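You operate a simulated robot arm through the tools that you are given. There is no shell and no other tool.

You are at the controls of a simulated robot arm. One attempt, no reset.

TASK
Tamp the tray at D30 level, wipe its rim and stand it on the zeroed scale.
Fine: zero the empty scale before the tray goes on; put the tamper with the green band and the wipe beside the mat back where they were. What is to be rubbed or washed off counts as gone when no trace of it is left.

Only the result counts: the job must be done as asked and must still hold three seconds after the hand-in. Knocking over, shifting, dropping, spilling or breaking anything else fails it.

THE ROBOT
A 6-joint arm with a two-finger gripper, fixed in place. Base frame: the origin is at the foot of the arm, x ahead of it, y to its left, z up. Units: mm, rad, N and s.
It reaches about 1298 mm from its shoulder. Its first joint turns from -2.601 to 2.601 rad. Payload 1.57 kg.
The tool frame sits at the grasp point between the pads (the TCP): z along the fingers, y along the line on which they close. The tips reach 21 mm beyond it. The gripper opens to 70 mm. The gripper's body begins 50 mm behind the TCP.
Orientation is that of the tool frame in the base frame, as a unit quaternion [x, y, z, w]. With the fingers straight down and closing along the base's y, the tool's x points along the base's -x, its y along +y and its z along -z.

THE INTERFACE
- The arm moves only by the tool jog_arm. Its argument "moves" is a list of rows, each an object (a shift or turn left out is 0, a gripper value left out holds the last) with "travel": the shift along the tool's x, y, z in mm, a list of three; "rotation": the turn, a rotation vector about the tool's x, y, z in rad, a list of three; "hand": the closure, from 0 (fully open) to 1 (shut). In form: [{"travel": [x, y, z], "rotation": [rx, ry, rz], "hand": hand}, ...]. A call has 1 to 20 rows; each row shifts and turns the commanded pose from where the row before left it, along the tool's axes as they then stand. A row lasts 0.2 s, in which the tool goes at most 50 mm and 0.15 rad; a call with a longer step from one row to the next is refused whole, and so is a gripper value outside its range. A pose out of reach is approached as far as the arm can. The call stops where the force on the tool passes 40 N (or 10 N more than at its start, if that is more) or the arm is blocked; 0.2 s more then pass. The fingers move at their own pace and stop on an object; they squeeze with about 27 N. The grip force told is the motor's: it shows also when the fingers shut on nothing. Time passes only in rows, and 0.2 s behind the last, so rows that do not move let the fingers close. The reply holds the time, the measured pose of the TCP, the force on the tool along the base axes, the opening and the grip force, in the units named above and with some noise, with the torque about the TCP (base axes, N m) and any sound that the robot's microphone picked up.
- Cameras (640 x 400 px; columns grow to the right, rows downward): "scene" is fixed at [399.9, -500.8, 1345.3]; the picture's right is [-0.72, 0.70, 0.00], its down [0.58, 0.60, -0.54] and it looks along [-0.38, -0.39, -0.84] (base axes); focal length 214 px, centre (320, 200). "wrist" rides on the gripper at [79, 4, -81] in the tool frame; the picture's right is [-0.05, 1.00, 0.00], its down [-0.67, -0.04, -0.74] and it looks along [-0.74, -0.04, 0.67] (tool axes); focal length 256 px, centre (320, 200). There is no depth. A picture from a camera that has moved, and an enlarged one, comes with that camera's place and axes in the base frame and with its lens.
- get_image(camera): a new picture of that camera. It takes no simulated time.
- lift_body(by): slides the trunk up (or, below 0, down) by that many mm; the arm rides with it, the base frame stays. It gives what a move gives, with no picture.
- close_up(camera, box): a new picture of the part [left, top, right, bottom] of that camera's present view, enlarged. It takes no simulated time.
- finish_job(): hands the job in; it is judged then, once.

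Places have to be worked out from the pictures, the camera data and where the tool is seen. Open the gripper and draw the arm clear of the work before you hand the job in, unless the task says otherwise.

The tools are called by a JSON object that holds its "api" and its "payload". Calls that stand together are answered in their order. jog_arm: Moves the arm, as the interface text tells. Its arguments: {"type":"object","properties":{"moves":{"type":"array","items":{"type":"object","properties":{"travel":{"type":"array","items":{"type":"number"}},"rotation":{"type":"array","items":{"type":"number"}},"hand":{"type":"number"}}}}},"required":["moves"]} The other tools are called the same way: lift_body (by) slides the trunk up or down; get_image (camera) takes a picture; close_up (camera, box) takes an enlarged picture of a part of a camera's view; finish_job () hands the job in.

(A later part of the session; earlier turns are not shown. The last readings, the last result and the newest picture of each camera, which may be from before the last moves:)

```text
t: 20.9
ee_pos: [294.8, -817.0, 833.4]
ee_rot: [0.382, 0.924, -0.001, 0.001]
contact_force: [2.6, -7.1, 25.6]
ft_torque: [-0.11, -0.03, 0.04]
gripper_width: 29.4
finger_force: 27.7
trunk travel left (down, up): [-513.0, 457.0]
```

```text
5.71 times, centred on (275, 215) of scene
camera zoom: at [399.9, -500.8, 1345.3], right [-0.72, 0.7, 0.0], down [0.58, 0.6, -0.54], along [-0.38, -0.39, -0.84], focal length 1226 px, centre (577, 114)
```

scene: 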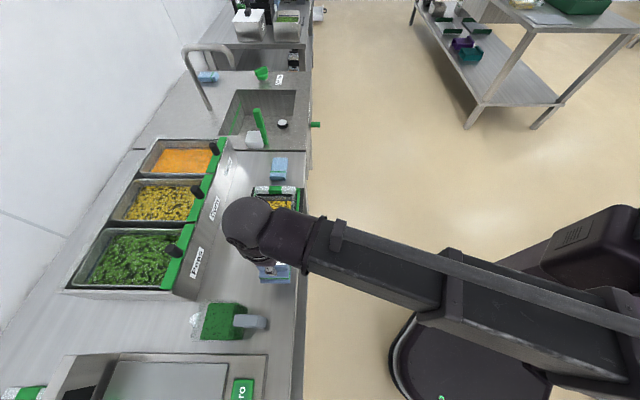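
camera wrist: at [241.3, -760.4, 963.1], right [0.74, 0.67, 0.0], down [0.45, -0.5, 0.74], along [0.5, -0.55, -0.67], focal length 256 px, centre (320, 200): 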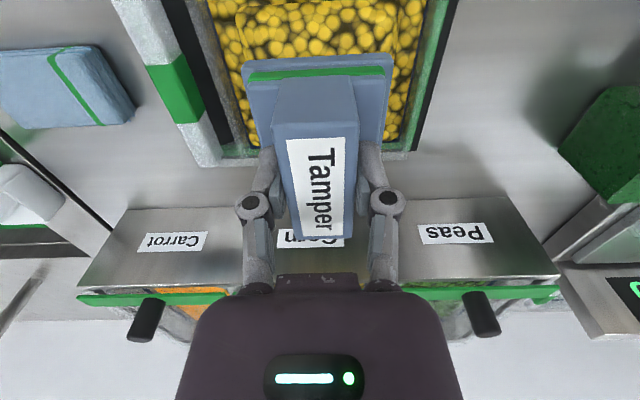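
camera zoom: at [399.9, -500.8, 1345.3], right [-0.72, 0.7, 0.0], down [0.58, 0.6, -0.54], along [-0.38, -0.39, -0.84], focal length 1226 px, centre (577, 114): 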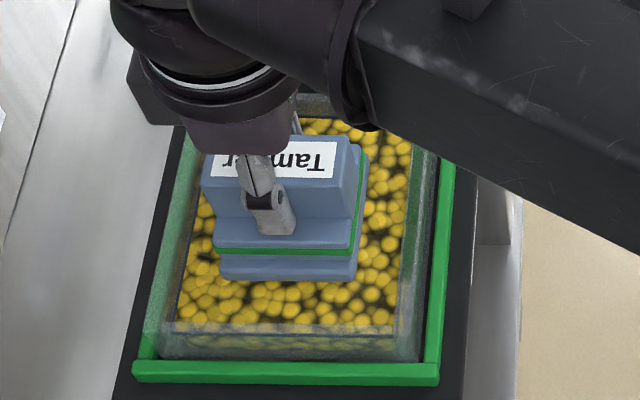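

With 25.6 N pressed, the heap is gone and the corn surface looks flat. I'll lift the tamper out and check the surface.

{"api": "lift_body", "payload": {"by": 52}}

{"api": "get_image", "payload": {"camera": "wrist"}}

{"api": "close_up", "payload": {"camera": "scene", "box": [240, 180, 310, 250]}}

```text
t: 21.8
ee_pos: [294.3, -818.4, 882.8]
ee_rot: [0.383, 0.924, 0.0, 0.0]
contact_force: [-0.2, -0.1, -0.5]
ft_torque: [-0.04, 0.03, 0.01]
gripper_width: 29.5
finger_force: 27.2
trunk travel left (down, up): [-565.0, 405.0]
```

```text
taken
camera wrist: at [241.6, -760.3, 963.1], right [0.74, 0.67, 0.0], down [0.45, -0.5, 0.74], along [0.5, -0.55, -0.67], focal length 256 px, centre (320, 200)
```

wrist: 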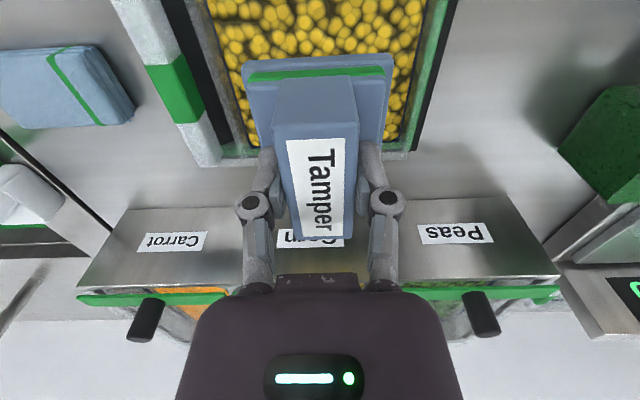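

```text
5.71 times, centred on (275, 215) of scene
camera zoom: at [399.9, -500.8, 1345.3], right [-0.72, 0.7, 0.0], down [0.58, 0.6, -0.54], along [-0.38, -0.39, -0.84], focal length 1226 px, centre (577, 114)
```

zoom: 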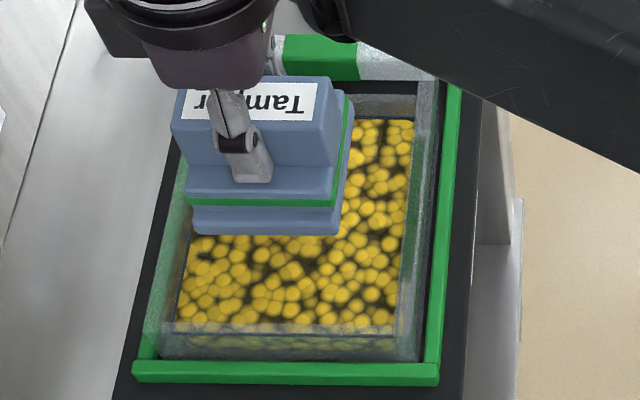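

The surface is level. I'll reverse the exact same commands to bring the tamper back over its spot.

{"api": "jog_arm", "payload": {"moves": [{"travel": [11, 39, 0]}, {"travel": [12, 40, 0]}, {"travel": [12, 40, 0]}, {"travel": [12, 40, 0]}, {}]}}

{"api": "lift_body", "payload": {"by": -70}}

{"api": "get_image", "payload": {"camera": "wrist"}}

```text
t: 23.0
ee_pos: [375.3, -670.3, 884.2]
ee_rot: [0.383, 0.924, -0.001, 0.001]
contact_force: [1.0, 0.4, -1.1]
ft_torque: [-0.01, 0.01, 0.01]
gripper_width: 29.8
finger_force: 26.8
trunk travel left (down, up): [-565.0, 405.0]
```

```text
t: 24.1
ee_pos: [375.3, -669.6, 813.7]
ee_rot: [0.383, 0.924, 0.0, 0.001]
contact_force: [0.3, 1.2, -1.0]
ft_torque: [0.02, -0.05, -0.02]
gripper_width: 29.1
finger_force: 26.9
trunk travel left (down, up): [-495.0, 475.0]
```

```text
taken
camera wrist: at [321.9, -612.5, 893.3], right [0.74, 0.67, 0.0], down [0.45, -0.5, 0.74], along [0.5, -0.55, -0.67], focal length 256 px, centre (320, 200)
```

wrist: 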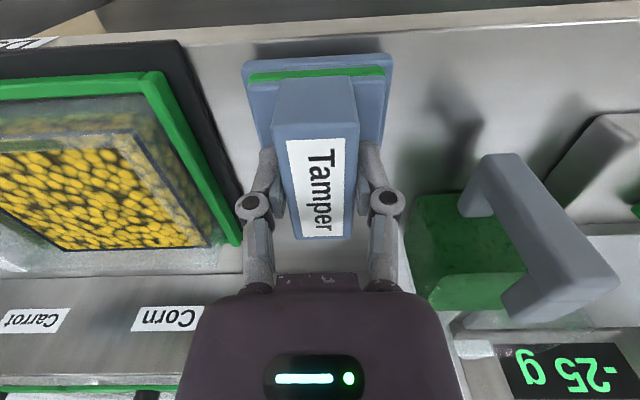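

The camera pose shows I'm about 1.8 mm off in u and 1.3 mm in v. I'll correct that, then lower the rest of the way.

{"api": "jog_arm", "payload": {"moves": [{"travel": [-1.3, -1.8, 0]}, {}, {}]}}

{"api": "lift_body", "payload": {"by": -8}}

{"api": "close_up", "payload": {"camera": "wrist", "box": [200, 20, 440, 240]}}

```text
t: 24.9
ee_pos: [373.4, -673.6, 813.6]
ee_rot: [0.383, 0.924, 0.0, 0.0]
contact_force: [-0.6, -0.2, -1.2]
ft_torque: [0.0, -0.01, 0.0]
gripper_width: 29.2
finger_force: 27.6
trunk travel left (down, up): [-495.0, 475.0]
```

```text
t: 25.5
ee_pos: [374.5, -673.1, 806.7]
ee_rot: [0.382, 0.924, 0.001, 0.0]
contact_force: [0.2, -0.4, -0.1]
ft_torque: [0.0, -0.04, 0.02]
gripper_width: 29.3
finger_force: 27.1
trunk travel left (down, up): [-487.0, 483.0]
```

```text
1.82 times, centred on (320, 130) of wrist
camera zoom: at [321.8, -615.0, 885.2], right [0.74, 0.67, 0.0], down [0.45, -0.5, 0.74], along [0.5, -0.55, -0.67], focal length 465 px, centre (320, 327)
```

zoom: 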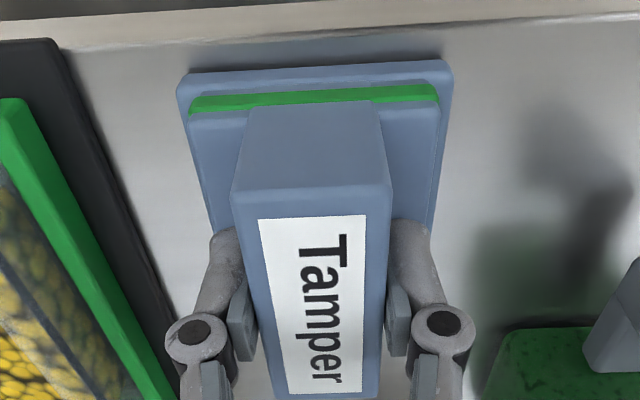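

Position matches the original. I'll lower the last 2 mm to touch down, checking the force.

{"api": "lift_body", "payload": {"by": -1.7}}

{"api": "jog_arm", "payload": {"moves": [{}, {}]}}

```text
t: 26.0
ee_pos: [375.2, -673.1, 803.7]
ee_rot: [0.383, 0.924, 0.0, 0.0]
contact_force: [0.0, -0.2, -0.5]
ft_torque: [0.04, -0.01, 0.0]
gripper_width: 29.3
finger_force: 26.6
trunk travel left (down, up): [-485.0, 485.0]
```

```text
t: 26.6
ee_pos: [374.4, -673.5, 804.4]
ee_rot: [0.382, 0.924, 0.0, 0.0]
contact_force: [0.3, -0.3, -1.1]
ft_torque: [0.0, -0.03, 0.0]
gripper_width: 29.2
finger_force: 27.4
trunk travel left (down, up): [-485.0, 485.0]
```

It still hangs slightly, so I'll lower a touch more until the weight comes off.

{"api": "lift_body", "payload": {"by": -0.8}}

{"api": "jog_arm", "payload": {"moves": [{}]}}

```text
t: 27.1
ee_pos: [374.6, -672.7, 802.7]
ee_rot: [0.383, 0.924, 0.0, 0.001]
contact_force: [1.3, -0.8, 5.9]
ft_torque: [-0.21, -0.17, 0.0]
gripper_width: 29.4
finger_force: 27.1
trunk travel left (down, up): [-484.0, 486.0]
```

```text
t: 27.5
ee_pos: [374.6, -672.4, 803.4]
ee_rot: [0.382, 0.924, 0.0, 0.0]
contact_force: [0.6, -2.2, 6.1]
ft_torque: [-0.2, -0.19, 0.01]
gripper_width: 29.4
finger_force: 27.5
trunk travel left (down, up): [-484.0, 486.0]
```

Touched down with about 6 N. I'll open the fingers part-way and rise clear.

{"api": "jog_arm", "payload": {"moves": [{"hand": 0.5}, {"hand": 0.3}, {"hand": 0.2}, {"hand": 0.2}]}}

{"api": "lift_body", "payload": {"by": 110}}

{"api": "get_image", "payload": {"camera": "wrist"}}

{"api": "close_up", "payload": {"camera": "scene", "box": [245, 250, 315, 300]}}

```text
t: 28.5
ee_pos: [374.8, -672.9, 803.8]
ee_rot: [0.382, 0.924, 0.0, 0.0]
contact_force: [-1.1, -0.1, 0.5]
ft_torque: [-0.01, 0.02, 0.02]
gripper_width: 56.0
finger_force: 0.1
trunk travel left (down, up): [-484.0, 486.0]
```

```text
t: 29.9
ee_pos: [373.7, -672.6, 912.5]
ee_rot: [0.383, 0.924, 0.0, 0.001]
contact_force: [-0.2, -0.6, 0.1]
ft_torque: [-0.01, 0.01, 0.02]
gripper_width: 56.2
finger_force: 0.0
trunk travel left (down, up): [-594.0, 376.0]
```

```text
taken
camera wrist: at [321.8, -615.0, 992.7], right [0.74, 0.67, 0.0], down [0.45, -0.5, 0.74], along [0.5, -0.55, -0.67], focal length 256 px, centre (320, 200)
```

wrist: 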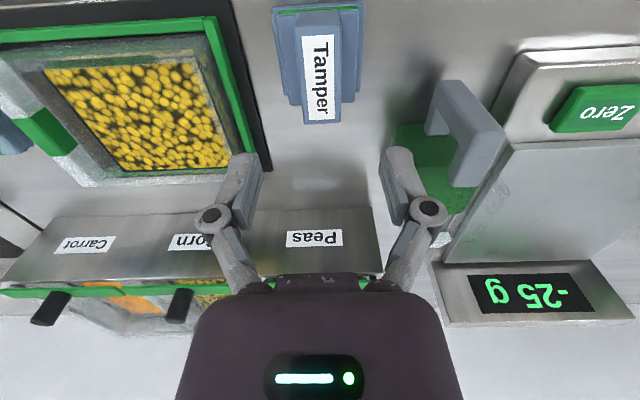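

```text
8.00 times, centred on (280, 275) of scene
camera zoom: at [399.9, -500.8, 1345.3], right [-0.72, 0.7, 0.0], down [0.58, 0.6, -0.54], along [-0.38, -0.39, -0.84], focal length 1716 px, centre (640, -400)
```

zoom: 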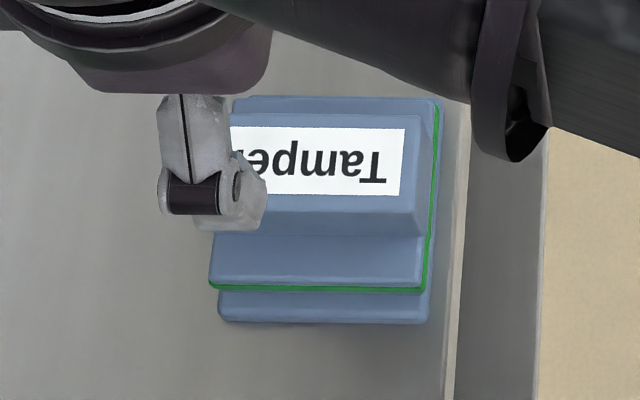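

The tamper is back to within a millimetre. I'll move over to the wipe beside the mat, at about u≈-570, v≈785.

{"api": "jog_arm", "payload": {"moves": [{"travel": [0, -45, 0], "hand": 0}, {"travel": [0, -45, 0]}, {"travel": [0, -45, 0]}, {"travel": [0, -45, 0]}, {"travel": [0, -45, 0]}, {"travel": [0, -45, 0]}, {"travel": [0, -45, 0]}, {"travel": [0, -30, 0]}, {}]}}

{"api": "get_image", "payload": {"camera": "wrist"}}

{"api": "close_up", "payload": {"camera": "wrist", "box": [220, 20, 420, 180]}}

{"api": "close_up", "payload": {"camera": "wrist", "box": [380, 0, 620, 180]}}

{"api": "close_up", "payload": {"camera": "scene", "box": [235, 175, 310, 255]}}

```text
t: 31.9
ee_pos: [131.1, -918.3, 913.3]
ee_rot: [0.382, 0.924, 0.0, 0.001]
contact_force: [0.4, -0.2, -0.7]
ft_torque: [-0.02, -0.03, -0.02]
gripper_width: 70.0
finger_force: 0.0
trunk travel left (down, up): [-594.0, 376.0]
```

```text
taken
camera wrist: at [78.2, -859.2, 992.7], right [0.74, 0.67, 0.0], down [0.45, -0.5, 0.74], along [0.5, -0.55, -0.67], focal length 256 px, centre (320, 200)
```

wrist: 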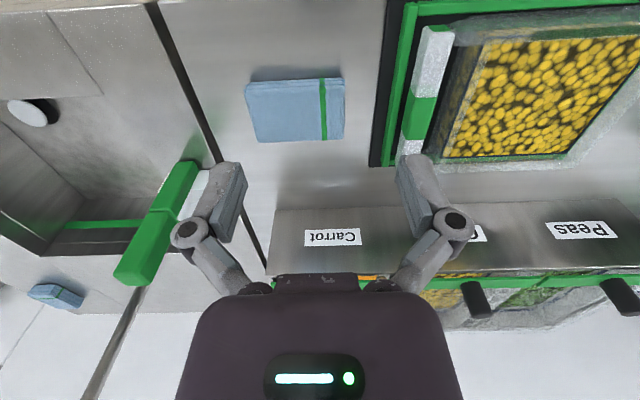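

```text
2.50 times, centred on (320, 100) of wrist
camera zoom: at [78.2, -859.2, 992.7], right [0.74, 0.67, 0.0], down [0.45, -0.5, 0.74], along [0.5, -0.55, -0.67], focal length 640 px, centre (320, 450)
```

zoom: 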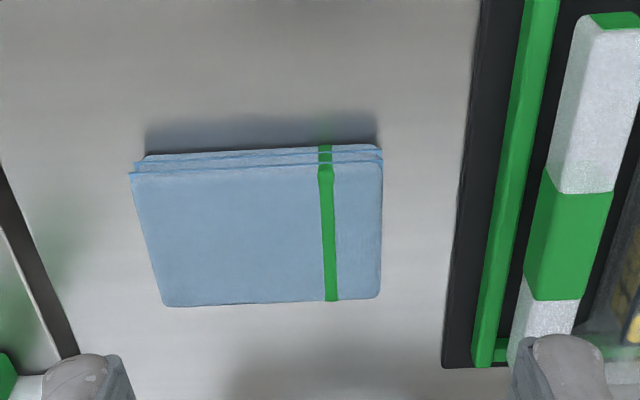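

```text
2.22 times, centred on (500, 90) of wrist
camera zoom: at [78.2, -859.2, 992.7], right [0.74, 0.67, 0.0], down [0.45, -0.5, 0.74], along [0.5, -0.55, -0.67], focal length 569 px, centre (-80, 444)
```

zoom: 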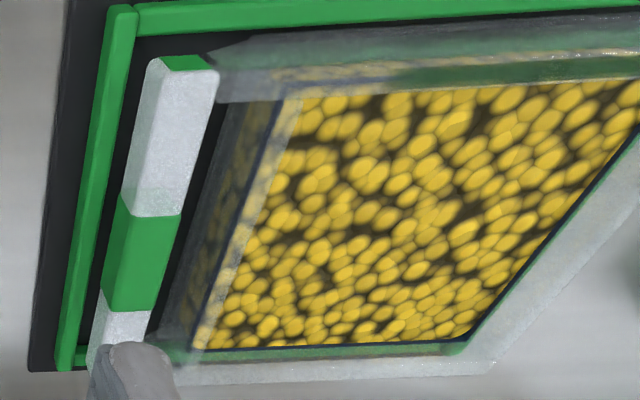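

```text
5.00 times, centred on (272, 215) of scene
camera zoom: at [399.9, -500.8, 1345.3], right [-0.72, 0.7, 0.0], down [0.58, 0.6, -0.54], along [-0.38, -0.39, -0.84], focal length 1072 px, centre (558, 125)
```

zoom: 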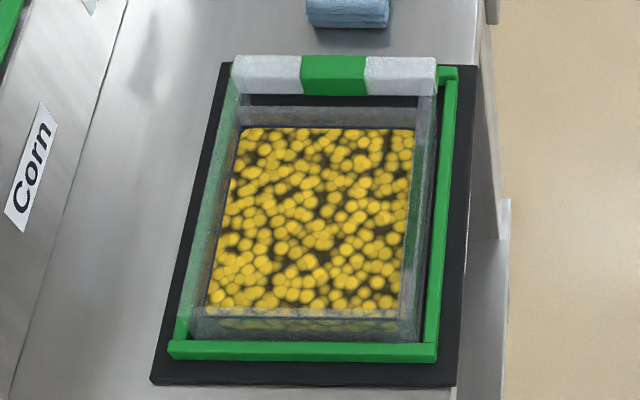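

The wipe is about 90 mm along u by 57 mm along v, centred near (-580, 791) with its top near z≈765. It has to be gripped across v, so I'll turn the tool -90° about its z here, high up.

{"api": "jog_arm", "payload": {"moves": [{"rotation": [0, 0, -0.15]}, {"rotation": [0, 0, -0.15]}, {"rotation": [0, 0, -0.15]}, {"rotation": [0, 0, -0.15]}, {"rotation": [0, 0, -0.15]}, {"rotation": [0, 0, -0.15]}, {"rotation": [0, 0, -0.15]}, {"rotation": [0, 0, -0.15]}, {"rotation": [0, 0, -0.15]}, {"rotation": [0, 0, -0.15]}, {"rotation": [0, 0, -0.0708]}, {}]}}

{"api": "get_image", "payload": {"camera": "wrist"}}

{"api": "get_image", "payload": {"camera": "scene"}}

```text
t: 34.5
ee_pos: [131.3, -917.4, 912.0]
ee_rot: [-0.383, 0.924, 0.0, 0.0]
contact_force: [-0.3, -0.8, -0.2]
ft_torque: [0.01, 0.02, 0.0]
gripper_width: 69.9
finger_force: 0.1
trunk travel left (down, up): [-594.0, 376.0]
```

```text
taken
camera wrist: at [72.2, -971.4, 992.7], right [-0.67, 0.74, 0.0], down [0.5, 0.45, 0.74], along [0.55, 0.5, -0.67], focal length 256 px, centre (320, 200)
```

wrist: 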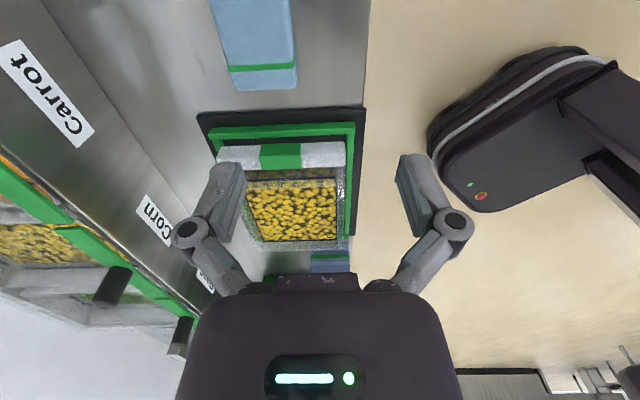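

```text
taken
```

scene: 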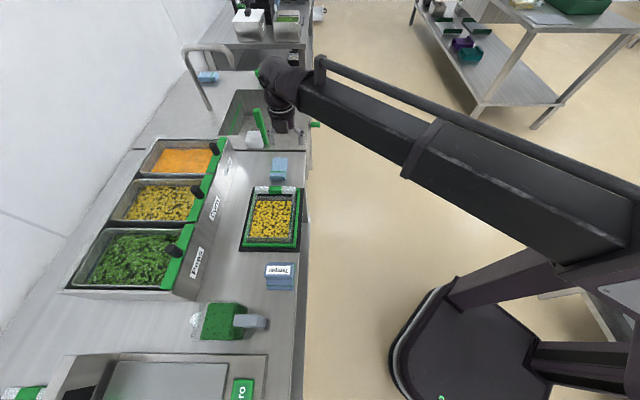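

The turn worked. The wipe's width across v (761 to 821) fits inside the 70 mm opening. I'll centre at (-580, 791) and lower in stages.

{"api": "jog_arm", "payload": {"moves": [{"travel": [12, -25, 0]}, {"travel": [12.1, -24.5, 0]}, {}]}}

{"api": "lift_body", "payload": {"by": -70}}

{"api": "get_image", "payload": {"camera": "wrist"}}

{"api": "close_up", "payload": {"camera": "wrist", "box": [200, 0, 440, 200]}}

```text
t: 35.3
ee_pos: [148.4, -967.2, 913.6]
ee_rot: [-0.382, 0.924, 0.0, 0.0]
contact_force: [-0.1, -0.7, -0.1]
ft_torque: [0.0, 0.01, -0.04]
gripper_width: 70.4
finger_force: 0.1
trunk travel left (down, up): [-594.0, 376.0]
```

```text
t: 36.4
ee_pos: [149.0, -968.0, 844.3]
ee_rot: [-0.382, 0.924, 0.0, 0.0]
contact_force: [0.9, 0.0, 0.1]
ft_torque: [0.0, 0.01, -0.01]
gripper_width: 69.8
finger_force: 0.1
trunk travel left (down, up): [-524.0, 446.0]
```

```text
taken
camera wrist: at [89.4, -1022.0, 922.8], right [-0.67, 0.74, 0.0], down [0.5, 0.45, 0.74], along [0.55, 0.5, -0.67], focal length 256 px, centre (320, 200)
```

wrist: 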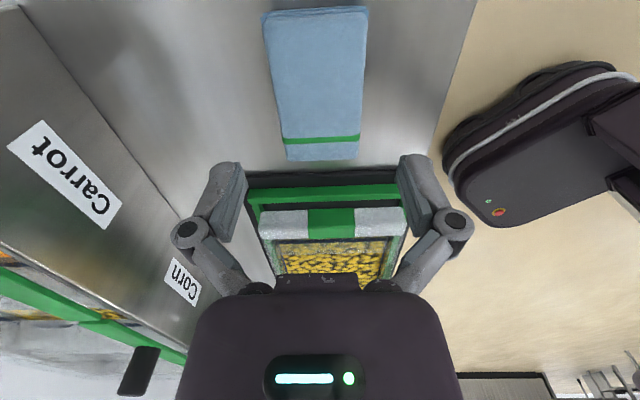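

```text
2.00 times, centred on (320, 100) of wrist
camera zoom: at [89.4, -1022.0, 922.8], right [-0.67, 0.74, 0.0], down [0.5, 0.45, 0.74], along [0.55, 0.5, -0.67], focal length 512 px, centre (320, 400)
```

zoom: 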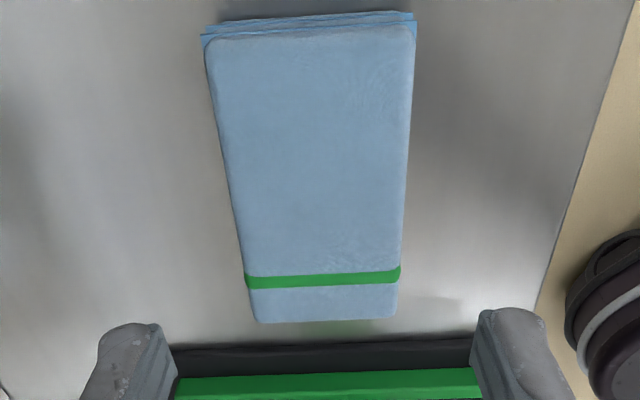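

The wipe sits squarely between the fingers (centre u≈-578, v≈790, top z≈765). I'll lower so the fingertips end about 6 mm above the bench.

{"api": "lift_body", "payload": {"by": -65}}

{"api": "lift_body", "payload": {"by": -8}}

{"api": "get_image", "payload": {"camera": "wrist"}}

```text
t: 37.4
ee_pos: [148.4, -967.8, 778.5]
ee_rot: [-0.382, 0.924, 0.0, 0.0]
contact_force: [-0.2, -0.4, -0.2]
ft_torque: [0.0, 0.01, -0.05]
gripper_width: 70.0
finger_force: 0.0
trunk travel left (down, up): [-459.0, 511.0]
```

```text
t: 38.0
ee_pos: [148.6, -967.2, 769.6]
ee_rot: [-0.382, 0.924, 0.0, 0.0]
contact_force: [-0.2, -0.2, 0.5]
ft_torque: [-0.01, 0.01, -0.01]
gripper_width: 70.1
finger_force: 0.1
trunk travel left (down, up): [-451.0, 519.0]
```

```text
taken
camera wrist: at [89.4, -1022.0, 849.8], right [-0.67, 0.74, 0.0], down [0.5, 0.45, 0.74], along [0.55, 0.5, -0.67], focal length 256 px, centre (320, 200)
```

wrist: 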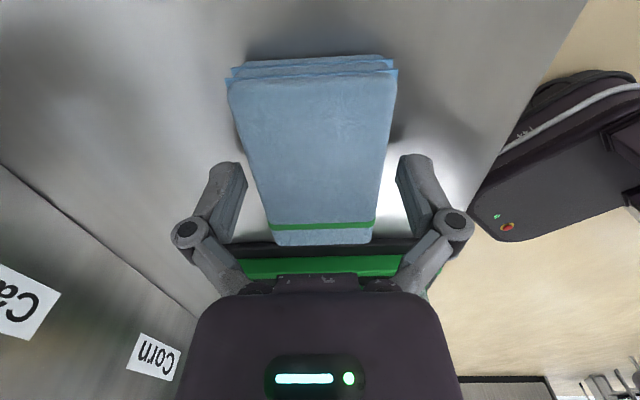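

The wipe is centred between the pads. I'll close on it.

{"api": "jog_arm", "payload": {"moves": [{"hand": 0.2}, {"hand": 0.3}, {"hand": 0.5}, {"hand": 1}, {"hand": 1}, {"hand": 1}]}}

{"api": "get_image", "payload": {"camera": "wrist"}}

```text
t: 39.4
ee_pos: [148.3, -968.2, 771.5]
ee_rot: [-0.382, 0.924, 0.0, -0.001]
contact_force: [0.5, -1.2, 3.5]
ft_torque: [0.03, 0.04, 0.0]
gripper_width: 53.0
finger_force: 26.7
trunk travel left (down, up): [-451.0, 519.0]
```

```text
taken
camera wrist: at [89.4, -1021.8, 850.0], right [-0.67, 0.74, 0.0], down [0.5, 0.45, 0.74], along [0.55, 0.5, -0.67], focal length 256 px, centre (320, 200)
```

wrist: 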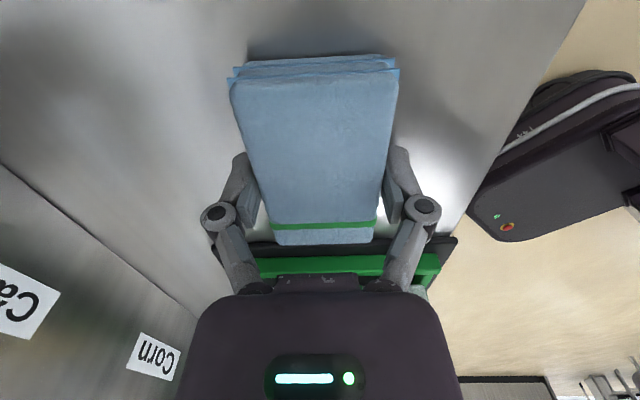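

Held at 53 mm. I'll raise it clear.

{"api": "lift_body", "payload": {"by": 75}}

{"api": "get_image", "payload": {"camera": "wrist"}}

{"api": "close_up", "payload": {"camera": "wrist", "box": [220, 160, 420, 290]}}

```text
t: 40.5
ee_pos: [148.7, -967.3, 845.0]
ee_rot: [-0.381, 0.924, 0.0, 0.0]
contact_force: [-0.8, 0.6, -0.2]
ft_torque: [0.0, -0.03, 0.02]
gripper_width: 53.0
finger_force: 27.2
trunk travel left (down, up): [-526.0, 444.0]
```

```text
taken
camera wrist: at [89.4, -1022.1, 924.6], right [-0.67, 0.74, 0.0], down [0.5, 0.45, 0.75], along [0.55, 0.5, -0.67], focal length 256 px, centre (320, 200)
```

wrist: 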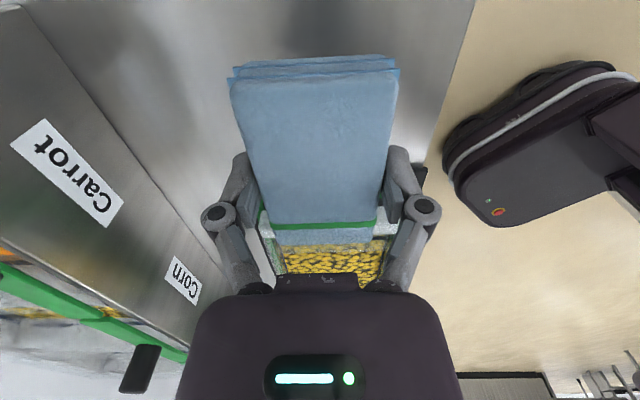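

```text
3.08 times, centred on (320, 225) of wrist
camera zoom: at [89.4, -1022.1, 924.6], right [-0.67, 0.74, 0.0], down [0.5, 0.45, 0.75], along [0.55, 0.5, -0.67], focal length 788 px, centre (320, 123)
```

zoom: 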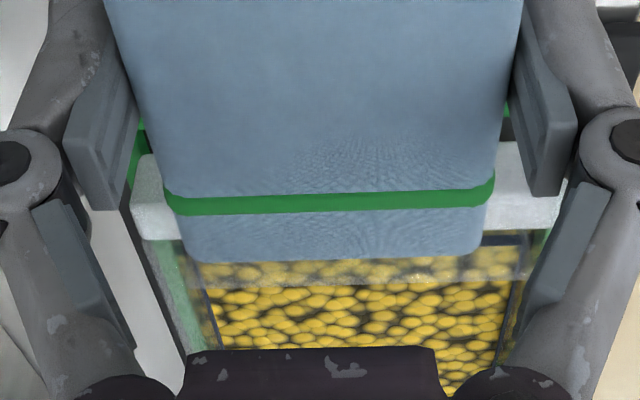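

The wipe is held flat. I'll carry it over the middle of the front rim (u≈-375, v≈724).

{"api": "jog_arm", "payload": {"moves": [{"travel": [-41, 13, 0]}, {"travel": [-41, 13, 0]}, {"travel": [-41, 13, 0]}, {"travel": [-41, 13, 0]}, {"travel": [-40, 13, 0]}, {}]}}

{"api": "lift_body", "payload": {"by": -20}}

{"api": "get_image", "payload": {"camera": "wrist"}}

{"api": "close_up", "payload": {"camera": "scene", "box": [225, 170, 325, 260]}}

```text
t: 41.9
ee_pos: [246.5, -780.6, 845.7]
ee_rot: [-0.381, 0.925, 0.0, 0.0]
contact_force: [-0.5, 0.6, -1.1]
ft_torque: [-0.02, 0.01, -0.01]
gripper_width: 53.1
finger_force: 27.3
trunk travel left (down, up): [-526.0, 444.0]
```

```text
t: 42.6
ee_pos: [246.0, -782.0, 825.4]
ee_rot: [-0.382, 0.924, 0.0, 0.0]
contact_force: [-0.5, -0.5, -0.4]
ft_torque: [0.0, -0.01, -0.01]
gripper_width: 52.9
finger_force: 27.2
trunk travel left (down, up): [-506.0, 464.0]
```

```text
taken
camera wrist: at [187.5, -834.9, 904.7], right [-0.67, 0.74, 0.0], down [0.5, 0.45, 0.74], along [0.55, 0.5, -0.67], focal length 256 px, centre (320, 200)
```

wrist: 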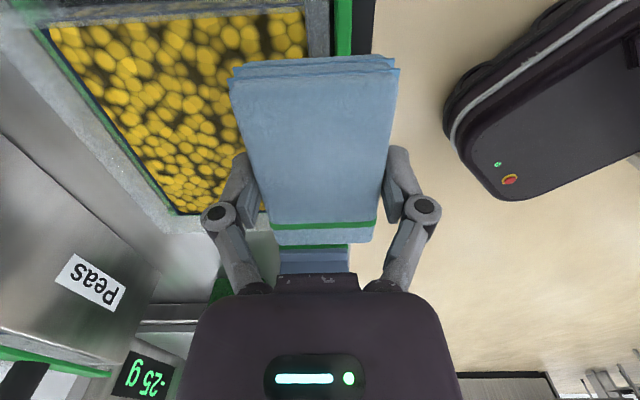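

```text
4.44 times, centred on (275, 215) of scene
camera zoom: at [399.9, -500.8, 1345.3], right [-0.72, 0.7, 0.0], down [0.58, 0.6, -0.54], along [-0.38, -0.39, -0.84], focal length 953 px, centre (520, 133)
```

zoom: 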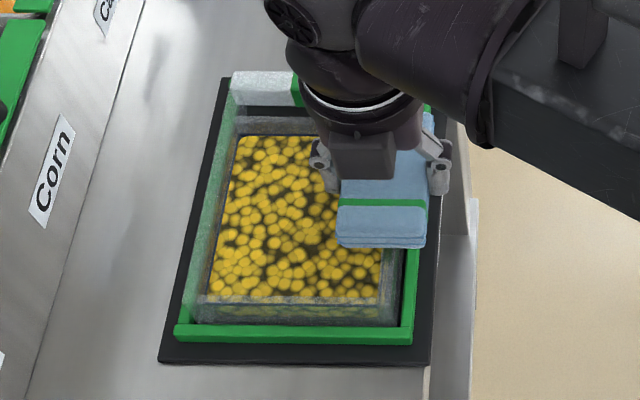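

From here I can see the back and left rims better, so I'll zoom in for marks.

{"api": "close_up", "payload": {"camera": "wrist", "box": [0, 0, 240, 240]}}

{"api": "close_up", "payload": {"camera": "wrist", "box": [230, 0, 380, 70]}}

```text
1.67 times, centred on (120, 120) of wrist
camera zoom: at [187.5, -834.9, 904.7], right [-0.67, 0.74, 0.0], down [0.5, 0.45, 0.74], along [0.55, 0.5, -0.67], focal length 427 px, centre (653, 333)
```

zoom: 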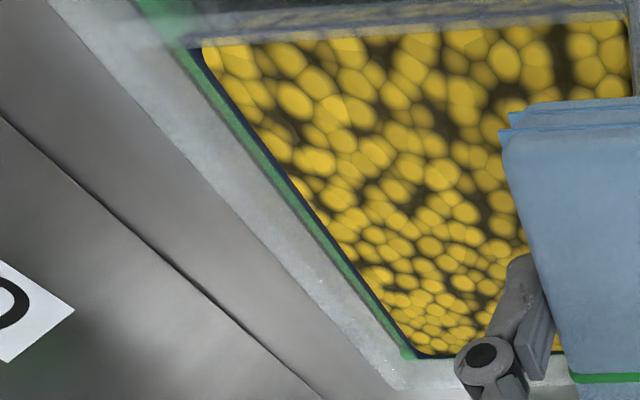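

```text
4.27 times, centred on (305, 35) of wrist
camera zoom: at [187.5, -834.9, 904.7], right [-0.67, 0.74, 0.0], down [0.5, 0.45, 0.74], along [0.55, 0.5, -0.67], focal length 1092 px, centre (384, 904)
```

zoom: 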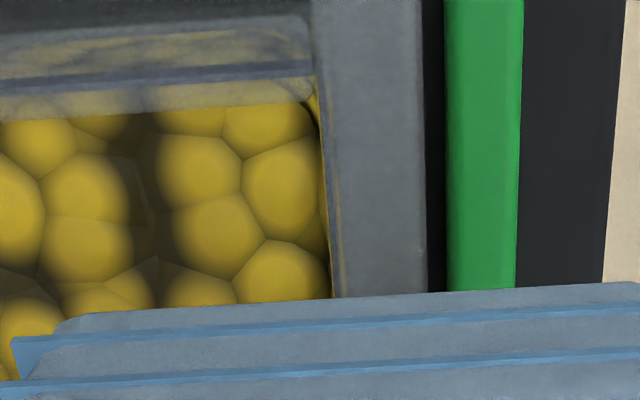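

The rim is a frosted flange with no distinct spots I can make out, so I'll wipe all of it. Lowering now to find contact.

{"api": "lift_body", "payload": {"by": -8}}

{"api": "lift_body", "payload": {"by": -3}}

{"api": "lift_body", "payload": {"by": -2}}

```text
t: 43.2
ee_pos: [246.9, -780.0, 816.6]
ee_rot: [-0.382, 0.924, 0.0, 0.001]
contact_force: [-0.5, 0.1, -0.7]
ft_torque: [0.01, 0.0, 0.02]
gripper_width: 53.1
finger_force: 27.1
trunk travel left (down, up): [-498.0, 472.0]
```

```text
t: 43.7
ee_pos: [245.4, -780.2, 815.8]
ee_rot: [-0.383, 0.924, -0.001, -0.001]
contact_force: [2.9, -6.4, 23.0]
ft_torque: [-0.11, -0.09, -0.01]
gripper_width: 53.0
finger_force: 27.1
trunk travel left (down, up): [-495.0, 475.0]
```

```text
t: 44.2
ee_pos: [245.5, -779.7, 812.7]
ee_rot: [-0.383, 0.924, -0.002, 0.0]
contact_force: [3.8, -4.7, 20.9]
ft_torque: [-0.09, -0.07, 0.01]
gripper_width: 53.2
finger_force: 26.8
trunk travel left (down, up): [-493.0, 477.0]
```

Contact came at about z≈816 and the force is around 21 N, so the wipe slipped up slightly in the fingers. I'll back off to a gentler pressure.

{"api": "lift_body", "payload": {"by": 1}}

{"api": "close_up", "payload": {"camera": "scene", "box": [225, 170, 325, 260]}}

{"api": "get_image", "payload": {"camera": "wrist"}}

```text
t: 44.7
ee_pos: [244.5, -779.5, 814.0]
ee_rot: [-0.382, 0.924, 0.0, 0.0]
contact_force: [1.3, -0.6, 6.5]
ft_torque: [-0.07, 0.03, 0.01]
gripper_width: 52.9
finger_force: 26.9
trunk travel left (down, up): [-494.0, 476.0]
```

```text
4.44 times, centred on (275, 215) of scene
camera zoom: at [399.9, -500.8, 1345.3], right [-0.72, 0.7, 0.0], down [0.58, 0.6, -0.54], along [-0.38, -0.39, -0.84], focal length 953 px, centre (520, 133)
```

zoom: 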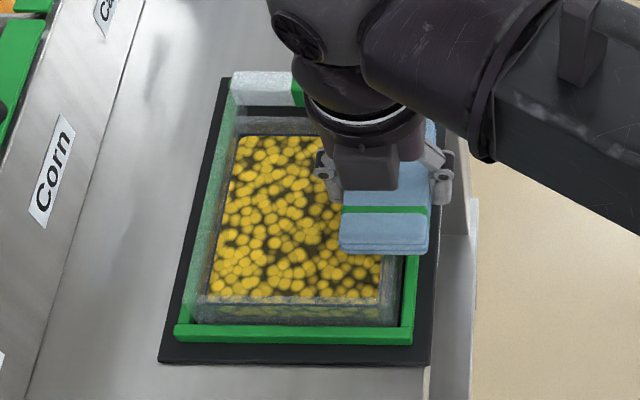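

```text
taken
camera wrist: at [187.3, -834.1, 892.9], right [-0.67, 0.74, 0.0], down [0.5, 0.45, 0.75], along [0.55, 0.5, -0.67], focal length 256 px, centre (320, 200)
```

wrist: 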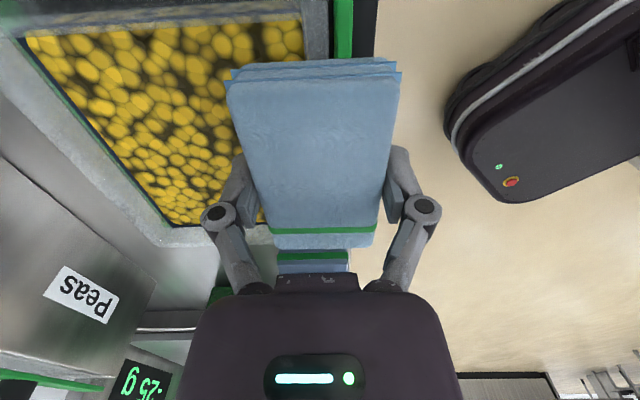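

A gentle 6.5 N contact. I'll sweep the front rim from end to end, keeping the wipe short of the tray handle.

{"api": "jog_arm", "payload": {"moves": [{"travel": [12, 0, 0]}, {"travel": [12, 0, 0]}, {"travel": [11, 0, 0]}, {"travel": [-15, 0, 0]}, {"travel": [-17, 0, 0]}, {"travel": [-17, 0, 0]}, {"travel": [-17, 0, 0]}, {"travel": [-17, 0, 0]}]}}

{"api": "close_up", "payload": {"camera": "wrist", "box": [200, 0, 420, 260]}}

{"api": "close_up", "payload": {"camera": "scene", "box": [225, 170, 325, 260]}}

```text
t: 46.5
ee_pos: [281.6, -745.6, 813.5]
ee_rot: [-0.382, 0.924, 0.0, 0.001]
contact_force: [1.1, 1.1, 1.7]
ft_torque: [0.0, 0.02, 0.01]
gripper_width: 52.9
finger_force: 27.1
trunk travel left (down, up): [-494.0, 476.0]
```

```text
1.54 times, centred on (310, 130) of wrist
camera zoom: at [222.1, -799.8, 892.6], right [-0.67, 0.74, 0.0], down [0.49, 0.44, 0.75], along [0.55, 0.5, -0.67], focal length 394 px, centre (335, 308)
```

zoom: 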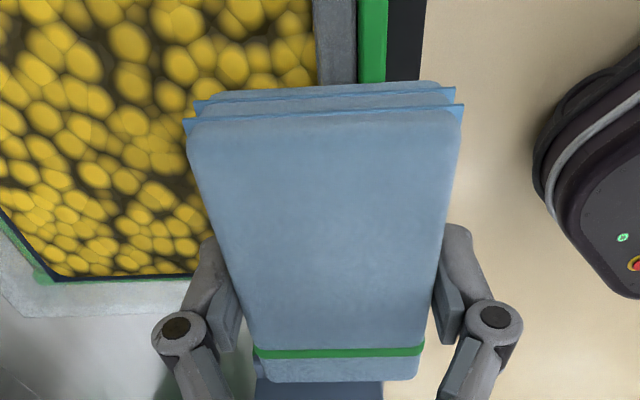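

```text
4.44 times, centred on (275, 215) of scene
camera zoom: at [399.9, -500.8, 1345.3], right [-0.72, 0.7, 0.0], down [0.58, 0.6, -0.54], along [-0.38, -0.39, -0.84], focal length 953 px, centre (520, 133)
```

zoom: 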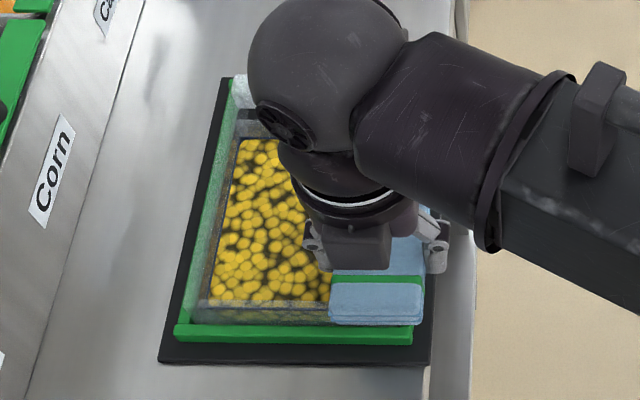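

Contact has eased to about 2 N, so I'll add a little pressure and then sweep the right rim to the back.

{"api": "lift_body", "payload": {"by": -1}}

{"api": "jog_arm", "payload": {"moves": [{"travel": [-3, -10, 0]}, {"travel": [0, -16, 0]}, {"travel": [0, -16, 0]}, {"travel": [0, -16, 0]}, {"travel": [0, -16, 0]}, {"travel": [0, -16, 0]}, {"travel": [0, -16, 0]}, {"travel": [0, -16, 0]}]}}

{"api": "get_image", "payload": {"camera": "wrist"}}

{"api": "close_up", "payload": {"camera": "scene", "box": [225, 170, 325, 260]}}

```text
t: 47.0
ee_pos: [280.3, -745.9, 813.2]
ee_rot: [-0.382, 0.924, -0.001, 0.001]
contact_force: [1.5, 1.0, 10.1]
ft_torque: [0.06, -0.45, 0.01]
gripper_width: 52.8
finger_force: 27.3
trunk travel left (down, up): [-493.0, 477.0]
```

```text
t: 48.8
ee_pos: [368.7, -830.7, 813.0]
ee_rot: [-0.382, 0.924, -0.001, 0.001]
contact_force: [-0.4, -0.1, 4.1]
ft_torque: [0.08, -0.04, 0.01]
gripper_width: 52.7
finger_force: 27.0
trunk travel left (down, up): [-493.0, 477.0]
```

```text
taken
camera wrist: at [310.2, -884.8, 892.1], right [-0.67, 0.74, 0.0], down [0.5, 0.45, 0.74], along [0.55, 0.5, -0.67], focal length 256 px, centre (320, 200)
```

wrist: 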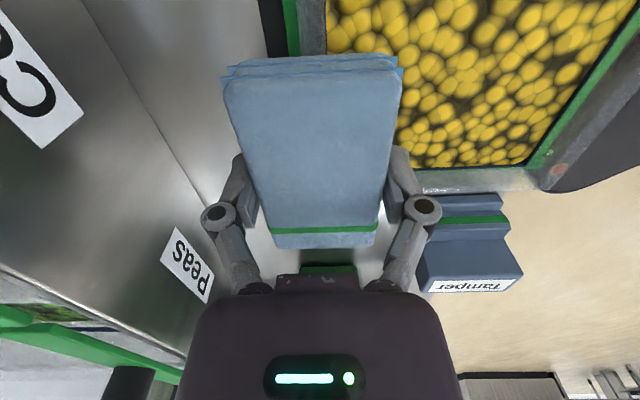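

```text
4.44 times, centred on (275, 215) of scene
camera zoom: at [399.9, -500.8, 1345.3], right [-0.72, 0.7, 0.0], down [0.58, 0.6, -0.54], along [-0.38, -0.39, -0.84], focal length 953 px, centre (520, 133)
```

zoom: 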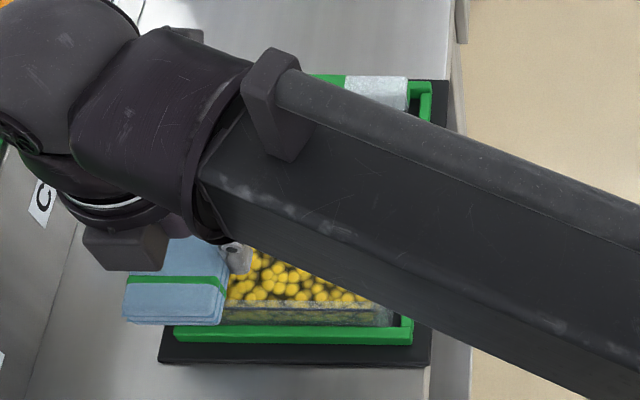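

Now at the back-right corner with 4 N contact. I'll sweep the back rim toward the handle end, then down the left rim to the front.

{"api": "jog_arm", "payload": {"moves": [{"travel": [-4, 0, 0]}, {"travel": [15, 0, 0]}, {"travel": [15, 0, 0]}, {"travel": [15, 0, 0]}, {"travel": [15, 0, 0]}, {"travel": [15, 0, 0]}, {"travel": [15, 0, 0]}]}}

{"api": "get_image", "payload": {"camera": "wrist"}}

```text
t: 50.4
ee_pos: [306.6, -892.1, 813.8]
ee_rot: [-0.382, 0.924, 0.0, 0.0]
contact_force: [-0.3, -0.4, 2.6]
ft_torque: [0.13, -0.11, 0.0]
gripper_width: 53.1
finger_force: 27.0
trunk travel left (down, up): [-493.0, 477.0]
```

```text
taken
camera wrist: at [248.3, -945.8, 892.1], right [-0.67, 0.74, 0.0], down [0.5, 0.45, 0.74], along [0.55, 0.5, -0.67], focal length 256 px, centre (320, 200)
```

wrist: 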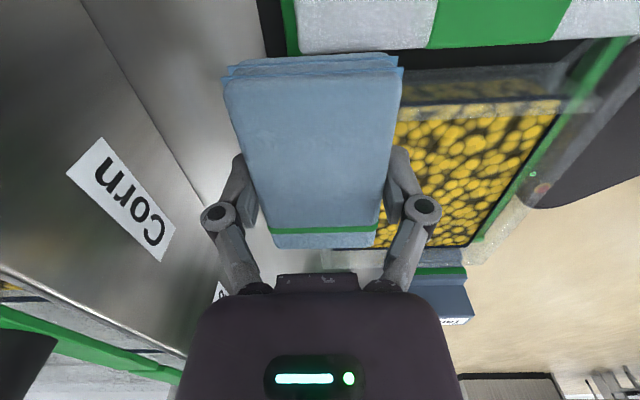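

I'm at the back-left corner beside the handle with light contact. I'll press a touch more, then sweep the left rim to the front.

{"api": "lift_body", "payload": {"by": -0.5}}

{"api": "jog_arm", "payload": {"moves": [{"travel": [0, 14, 0]}, {"travel": [0, 16, 0]}, {"travel": [0, 16, 0]}, {"travel": [0, 16, 0]}, {"travel": [0, 16, 0]}, {"travel": [0, 16, 0]}, {"travel": [0, 16, 0]}, {"travel": [0, 14, 0]}]}}

{"api": "get_image", "payload": {"camera": "wrist"}}

{"api": "close_up", "payload": {"camera": "scene", "box": [225, 170, 325, 260]}}

```text
t: 50.9
ee_pos: [307.1, -891.2, 811.5]
ee_rot: [-0.383, 0.924, 0.0, 0.0]
contact_force: [-0.8, -1.9, 7.8]
ft_torque: [0.19, -0.25, -0.04]
gripper_width: 53.0
finger_force: 27.0
trunk travel left (down, up): [-493.0, 477.0]
```

```text
t: 52.7
ee_pos: [219.7, -803.3, 811.1]
ee_rot: [-0.382, 0.924, 0.001, 0.0]
contact_force: [2.2, 0.4, 4.1]
ft_torque: [0.02, -0.09, 0.03]
gripper_width: 53.2
finger_force: 26.6
trunk travel left (down, up): [-493.0, 477.0]
```

```text
taken
camera wrist: at [161.0, -857.8, 891.4], right [-0.67, 0.74, 0.0], down [0.5, 0.44, 0.75], along [0.55, 0.5, -0.67], focal length 256 px, centre (320, 200)
```

wrist: 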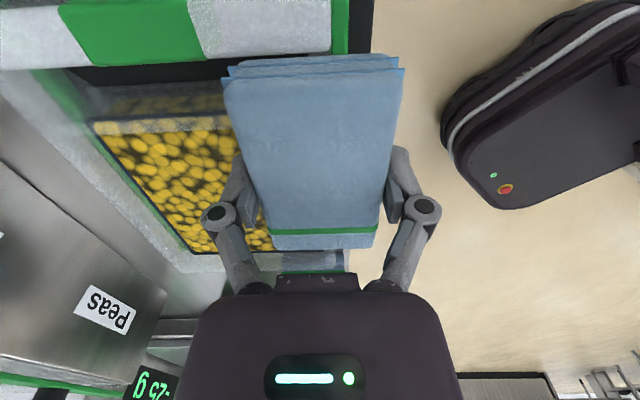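

```text
4.44 times, centred on (275, 215) of scene
camera zoom: at [399.9, -500.8, 1345.3], right [-0.72, 0.7, 0.0], down [0.58, 0.6, -0.54], along [-0.38, -0.39, -0.84], focal length 953 px, centre (520, 133)
```

zoom: 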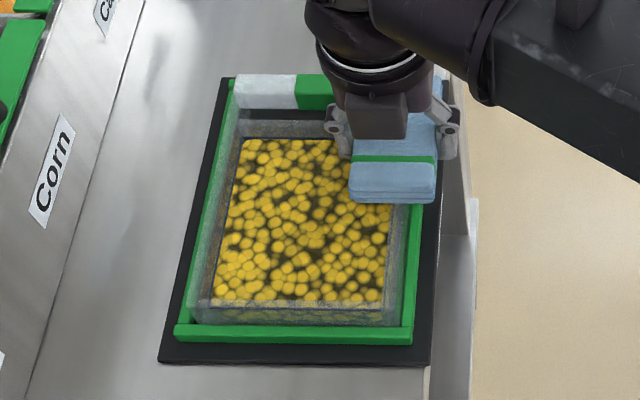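

The tray slid a few millimetres within the play of its frame, which is harmless. I'll run the front rim once more, there and back, then lift to inspect.

{"api": "jog_arm", "payload": {"moves": [{"travel": [-16, 2, 0]}, {"travel": [-17, 2, 0]}, {"travel": [-17, 0, 0]}, {"travel": [-17, 0, 0]}, {"travel": [-17, 0, 0]}, {"travel": [-3, -2, 0]}, {"travel": [0, -14, 0]}, {"travel": [0, -16, 0]}, {"travel": [0, -16, 0]}, {"travel": [0, -16, 0]}, {"travel": [0, -16, 0]}, {"travel": [0, -16, 0]}, {"travel": [0, -16, 0]}, {"travel": [0, -16, 0]}]}}

{"api": "jog_arm", "payload": {"moves": [{"travel": [15, 0, 0]}, {"travel": [15, 0, 0]}, {"travel": [15, 0, 0]}, {"travel": [15, 0, 0]}, {"travel": [15, 0, 0]}, {"travel": [10, 0, 0]}]}}

{"api": "jog_arm", "payload": {"moves": [{"travel": [0, 14, 0]}, {"travel": [0, 16, 0]}, {"travel": [0, 16, 0]}, {"travel": [0, 16, 0]}, {"travel": [0, 16, 0]}, {"travel": [0, 16, 0]}, {"travel": [0, 16, 0]}, {"travel": [0, 16, 0]}]}}

{"api": "get_image", "payload": {"camera": "wrist"}}

```text
t: 55.7
ee_pos: [369.8, -829.8, 811.3]
ee_rot: [-0.382, 0.924, 0.0, 0.0]
contact_force: [0.5, -0.9, 0.0]
ft_torque: [-0.01, 0.01, 0.02]
gripper_width: 52.8
finger_force: 27.1
trunk travel left (down, up): [-493.0, 477.0]
```

```text
t: 57.1
ee_pos: [307.5, -891.7, 811.2]
ee_rot: [-0.382, 0.924, -0.001, 0.0]
contact_force: [0.1, -0.2, -0.4]
ft_torque: [0.02, 0.02, -0.01]
gripper_width: 53.0
finger_force: 27.3
trunk travel left (down, up): [-493.0, 477.0]
```

```text
t: 58.9
ee_pos: [218.0, -800.2, 812.7]
ee_rot: [-0.382, 0.924, 0.0, 0.001]
contact_force: [-0.8, 1.5, 0.5]
ft_torque: [-0.03, 0.0, -0.01]
gripper_width: 52.8
finger_force: 27.4
trunk travel left (down, up): [-493.0, 477.0]
```

```text
taken
camera wrist: at [160.2, -854.3, 891.3], right [-0.67, 0.74, 0.0], down [0.5, 0.45, 0.74], along [0.55, 0.5, -0.67], focal length 256 px, centre (320, 200)
```

wrist: 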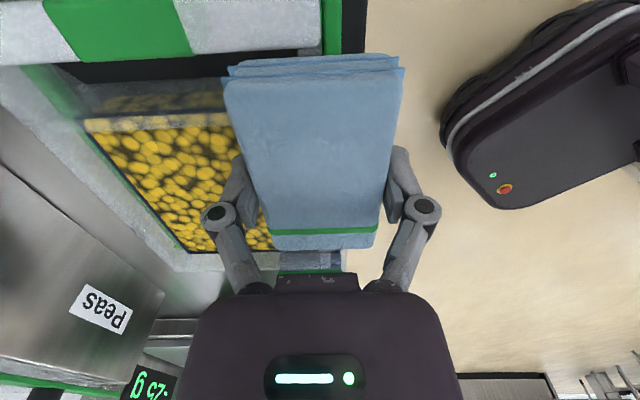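

The second lap ran nearly without pressure, so I'll lift and inspect the rim from above before deciding on more.

{"api": "lift_body", "payload": {"by": 60}}

{"api": "jog_arm", "payload": {"moves": [{"travel": [40, 10, 0]}, {"travel": [40, 10, 0]}, {"travel": [40, 10, 0]}, {}]}}

{"api": "get_image", "payload": {"camera": "wrist"}}

{"api": "close_up", "payload": {"camera": "scene", "box": [235, 175, 310, 255]}}

```text
t: 59.9
ee_pos: [219.5, -801.1, 871.6]
ee_rot: [-0.382, 0.924, 0.0, 0.0]
contact_force: [-0.8, -0.1, -0.5]
ft_torque: [0.01, 0.0, -0.01]
gripper_width: 52.9
finger_force: 26.8
trunk travel left (down, up): [-553.0, 417.0]
```

```text
t: 60.9
ee_pos: [113.2, -864.7, 871.7]
ee_rot: [-0.382, 0.924, 0.0, -0.001]
contact_force: [-0.2, -0.4, -0.8]
ft_torque: [0.02, 0.0, -0.02]
gripper_width: 53.0
finger_force: 27.3
trunk travel left (down, up): [-553.0, 417.0]
```

```text
taken
camera wrist: at [54.0, -918.9, 951.1], right [-0.67, 0.74, 0.0], down [0.5, 0.45, 0.75], along [0.55, 0.5, -0.67], focal length 256 px, centre (320, 200)
```

wrist: 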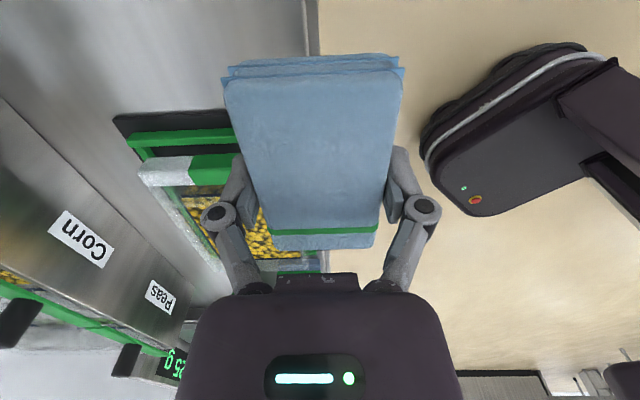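

```text
5.00 times, centred on (272, 215) of scene
camera zoom: at [399.9, -500.8, 1345.3], right [-0.72, 0.7, 0.0], down [0.58, 0.6, -0.54], along [-0.38, -0.39, -0.84], focal length 1072 px, centre (558, 125)
```

zoom: 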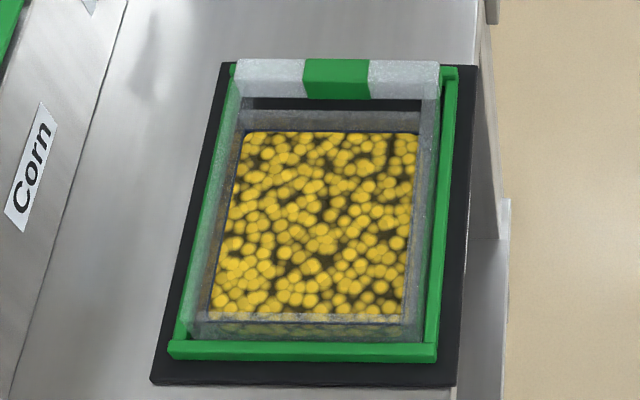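

Nothing shows at this resolution. I'll shift toward the robot so the tray appears in the unobstructed left half of the wrist picture.

{"api": "jog_arm", "payload": {"moves": [{"travel": [-30, 35, 0]}, {"travel": [-30, 35, 0]}, {"travel": [-30, 30, 0]}, {}]}}

{"api": "get_image", "payload": {"camera": "wrist"}}

{"api": "close_up", "payload": {"camera": "wrist", "box": [0, 0, 240, 220]}}

```text
t: 61.9
ee_pos: [104.4, -729.8, 871.9]
ee_rot: [-0.382, 0.924, 0.001, 0.0]
contact_force: [0.2, -0.1, -1.0]
ft_torque: [-0.02, -0.02, -0.05]
gripper_width: 52.7
finger_force: 26.9
trunk travel left (down, up): [-553.0, 417.0]
```

```text
taken
camera wrist: at [45.3, -784.6, 951.3], right [-0.67, 0.74, 0.0], down [0.5, 0.45, 0.74], along [0.55, 0.5, -0.67], focal length 256 px, centre (320, 200)
```

wrist: 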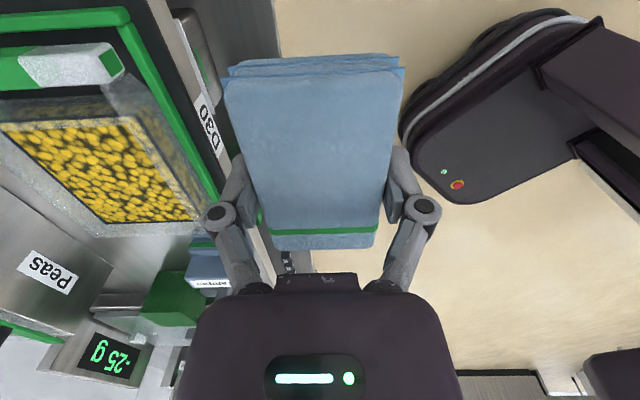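

```text
1.82 times, centred on (120, 110) of wrist
camera zoom: at [45.3, -784.6, 951.3], right [-0.67, 0.74, 0.0], down [0.5, 0.45, 0.74], along [0.55, 0.5, -0.67], focal length 465 px, centre (684, 364)
```

zoom: 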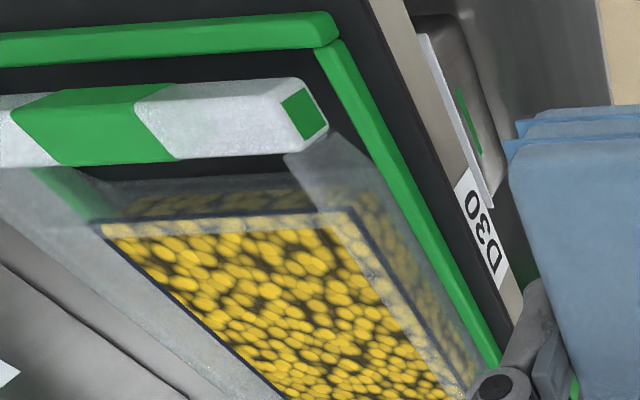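

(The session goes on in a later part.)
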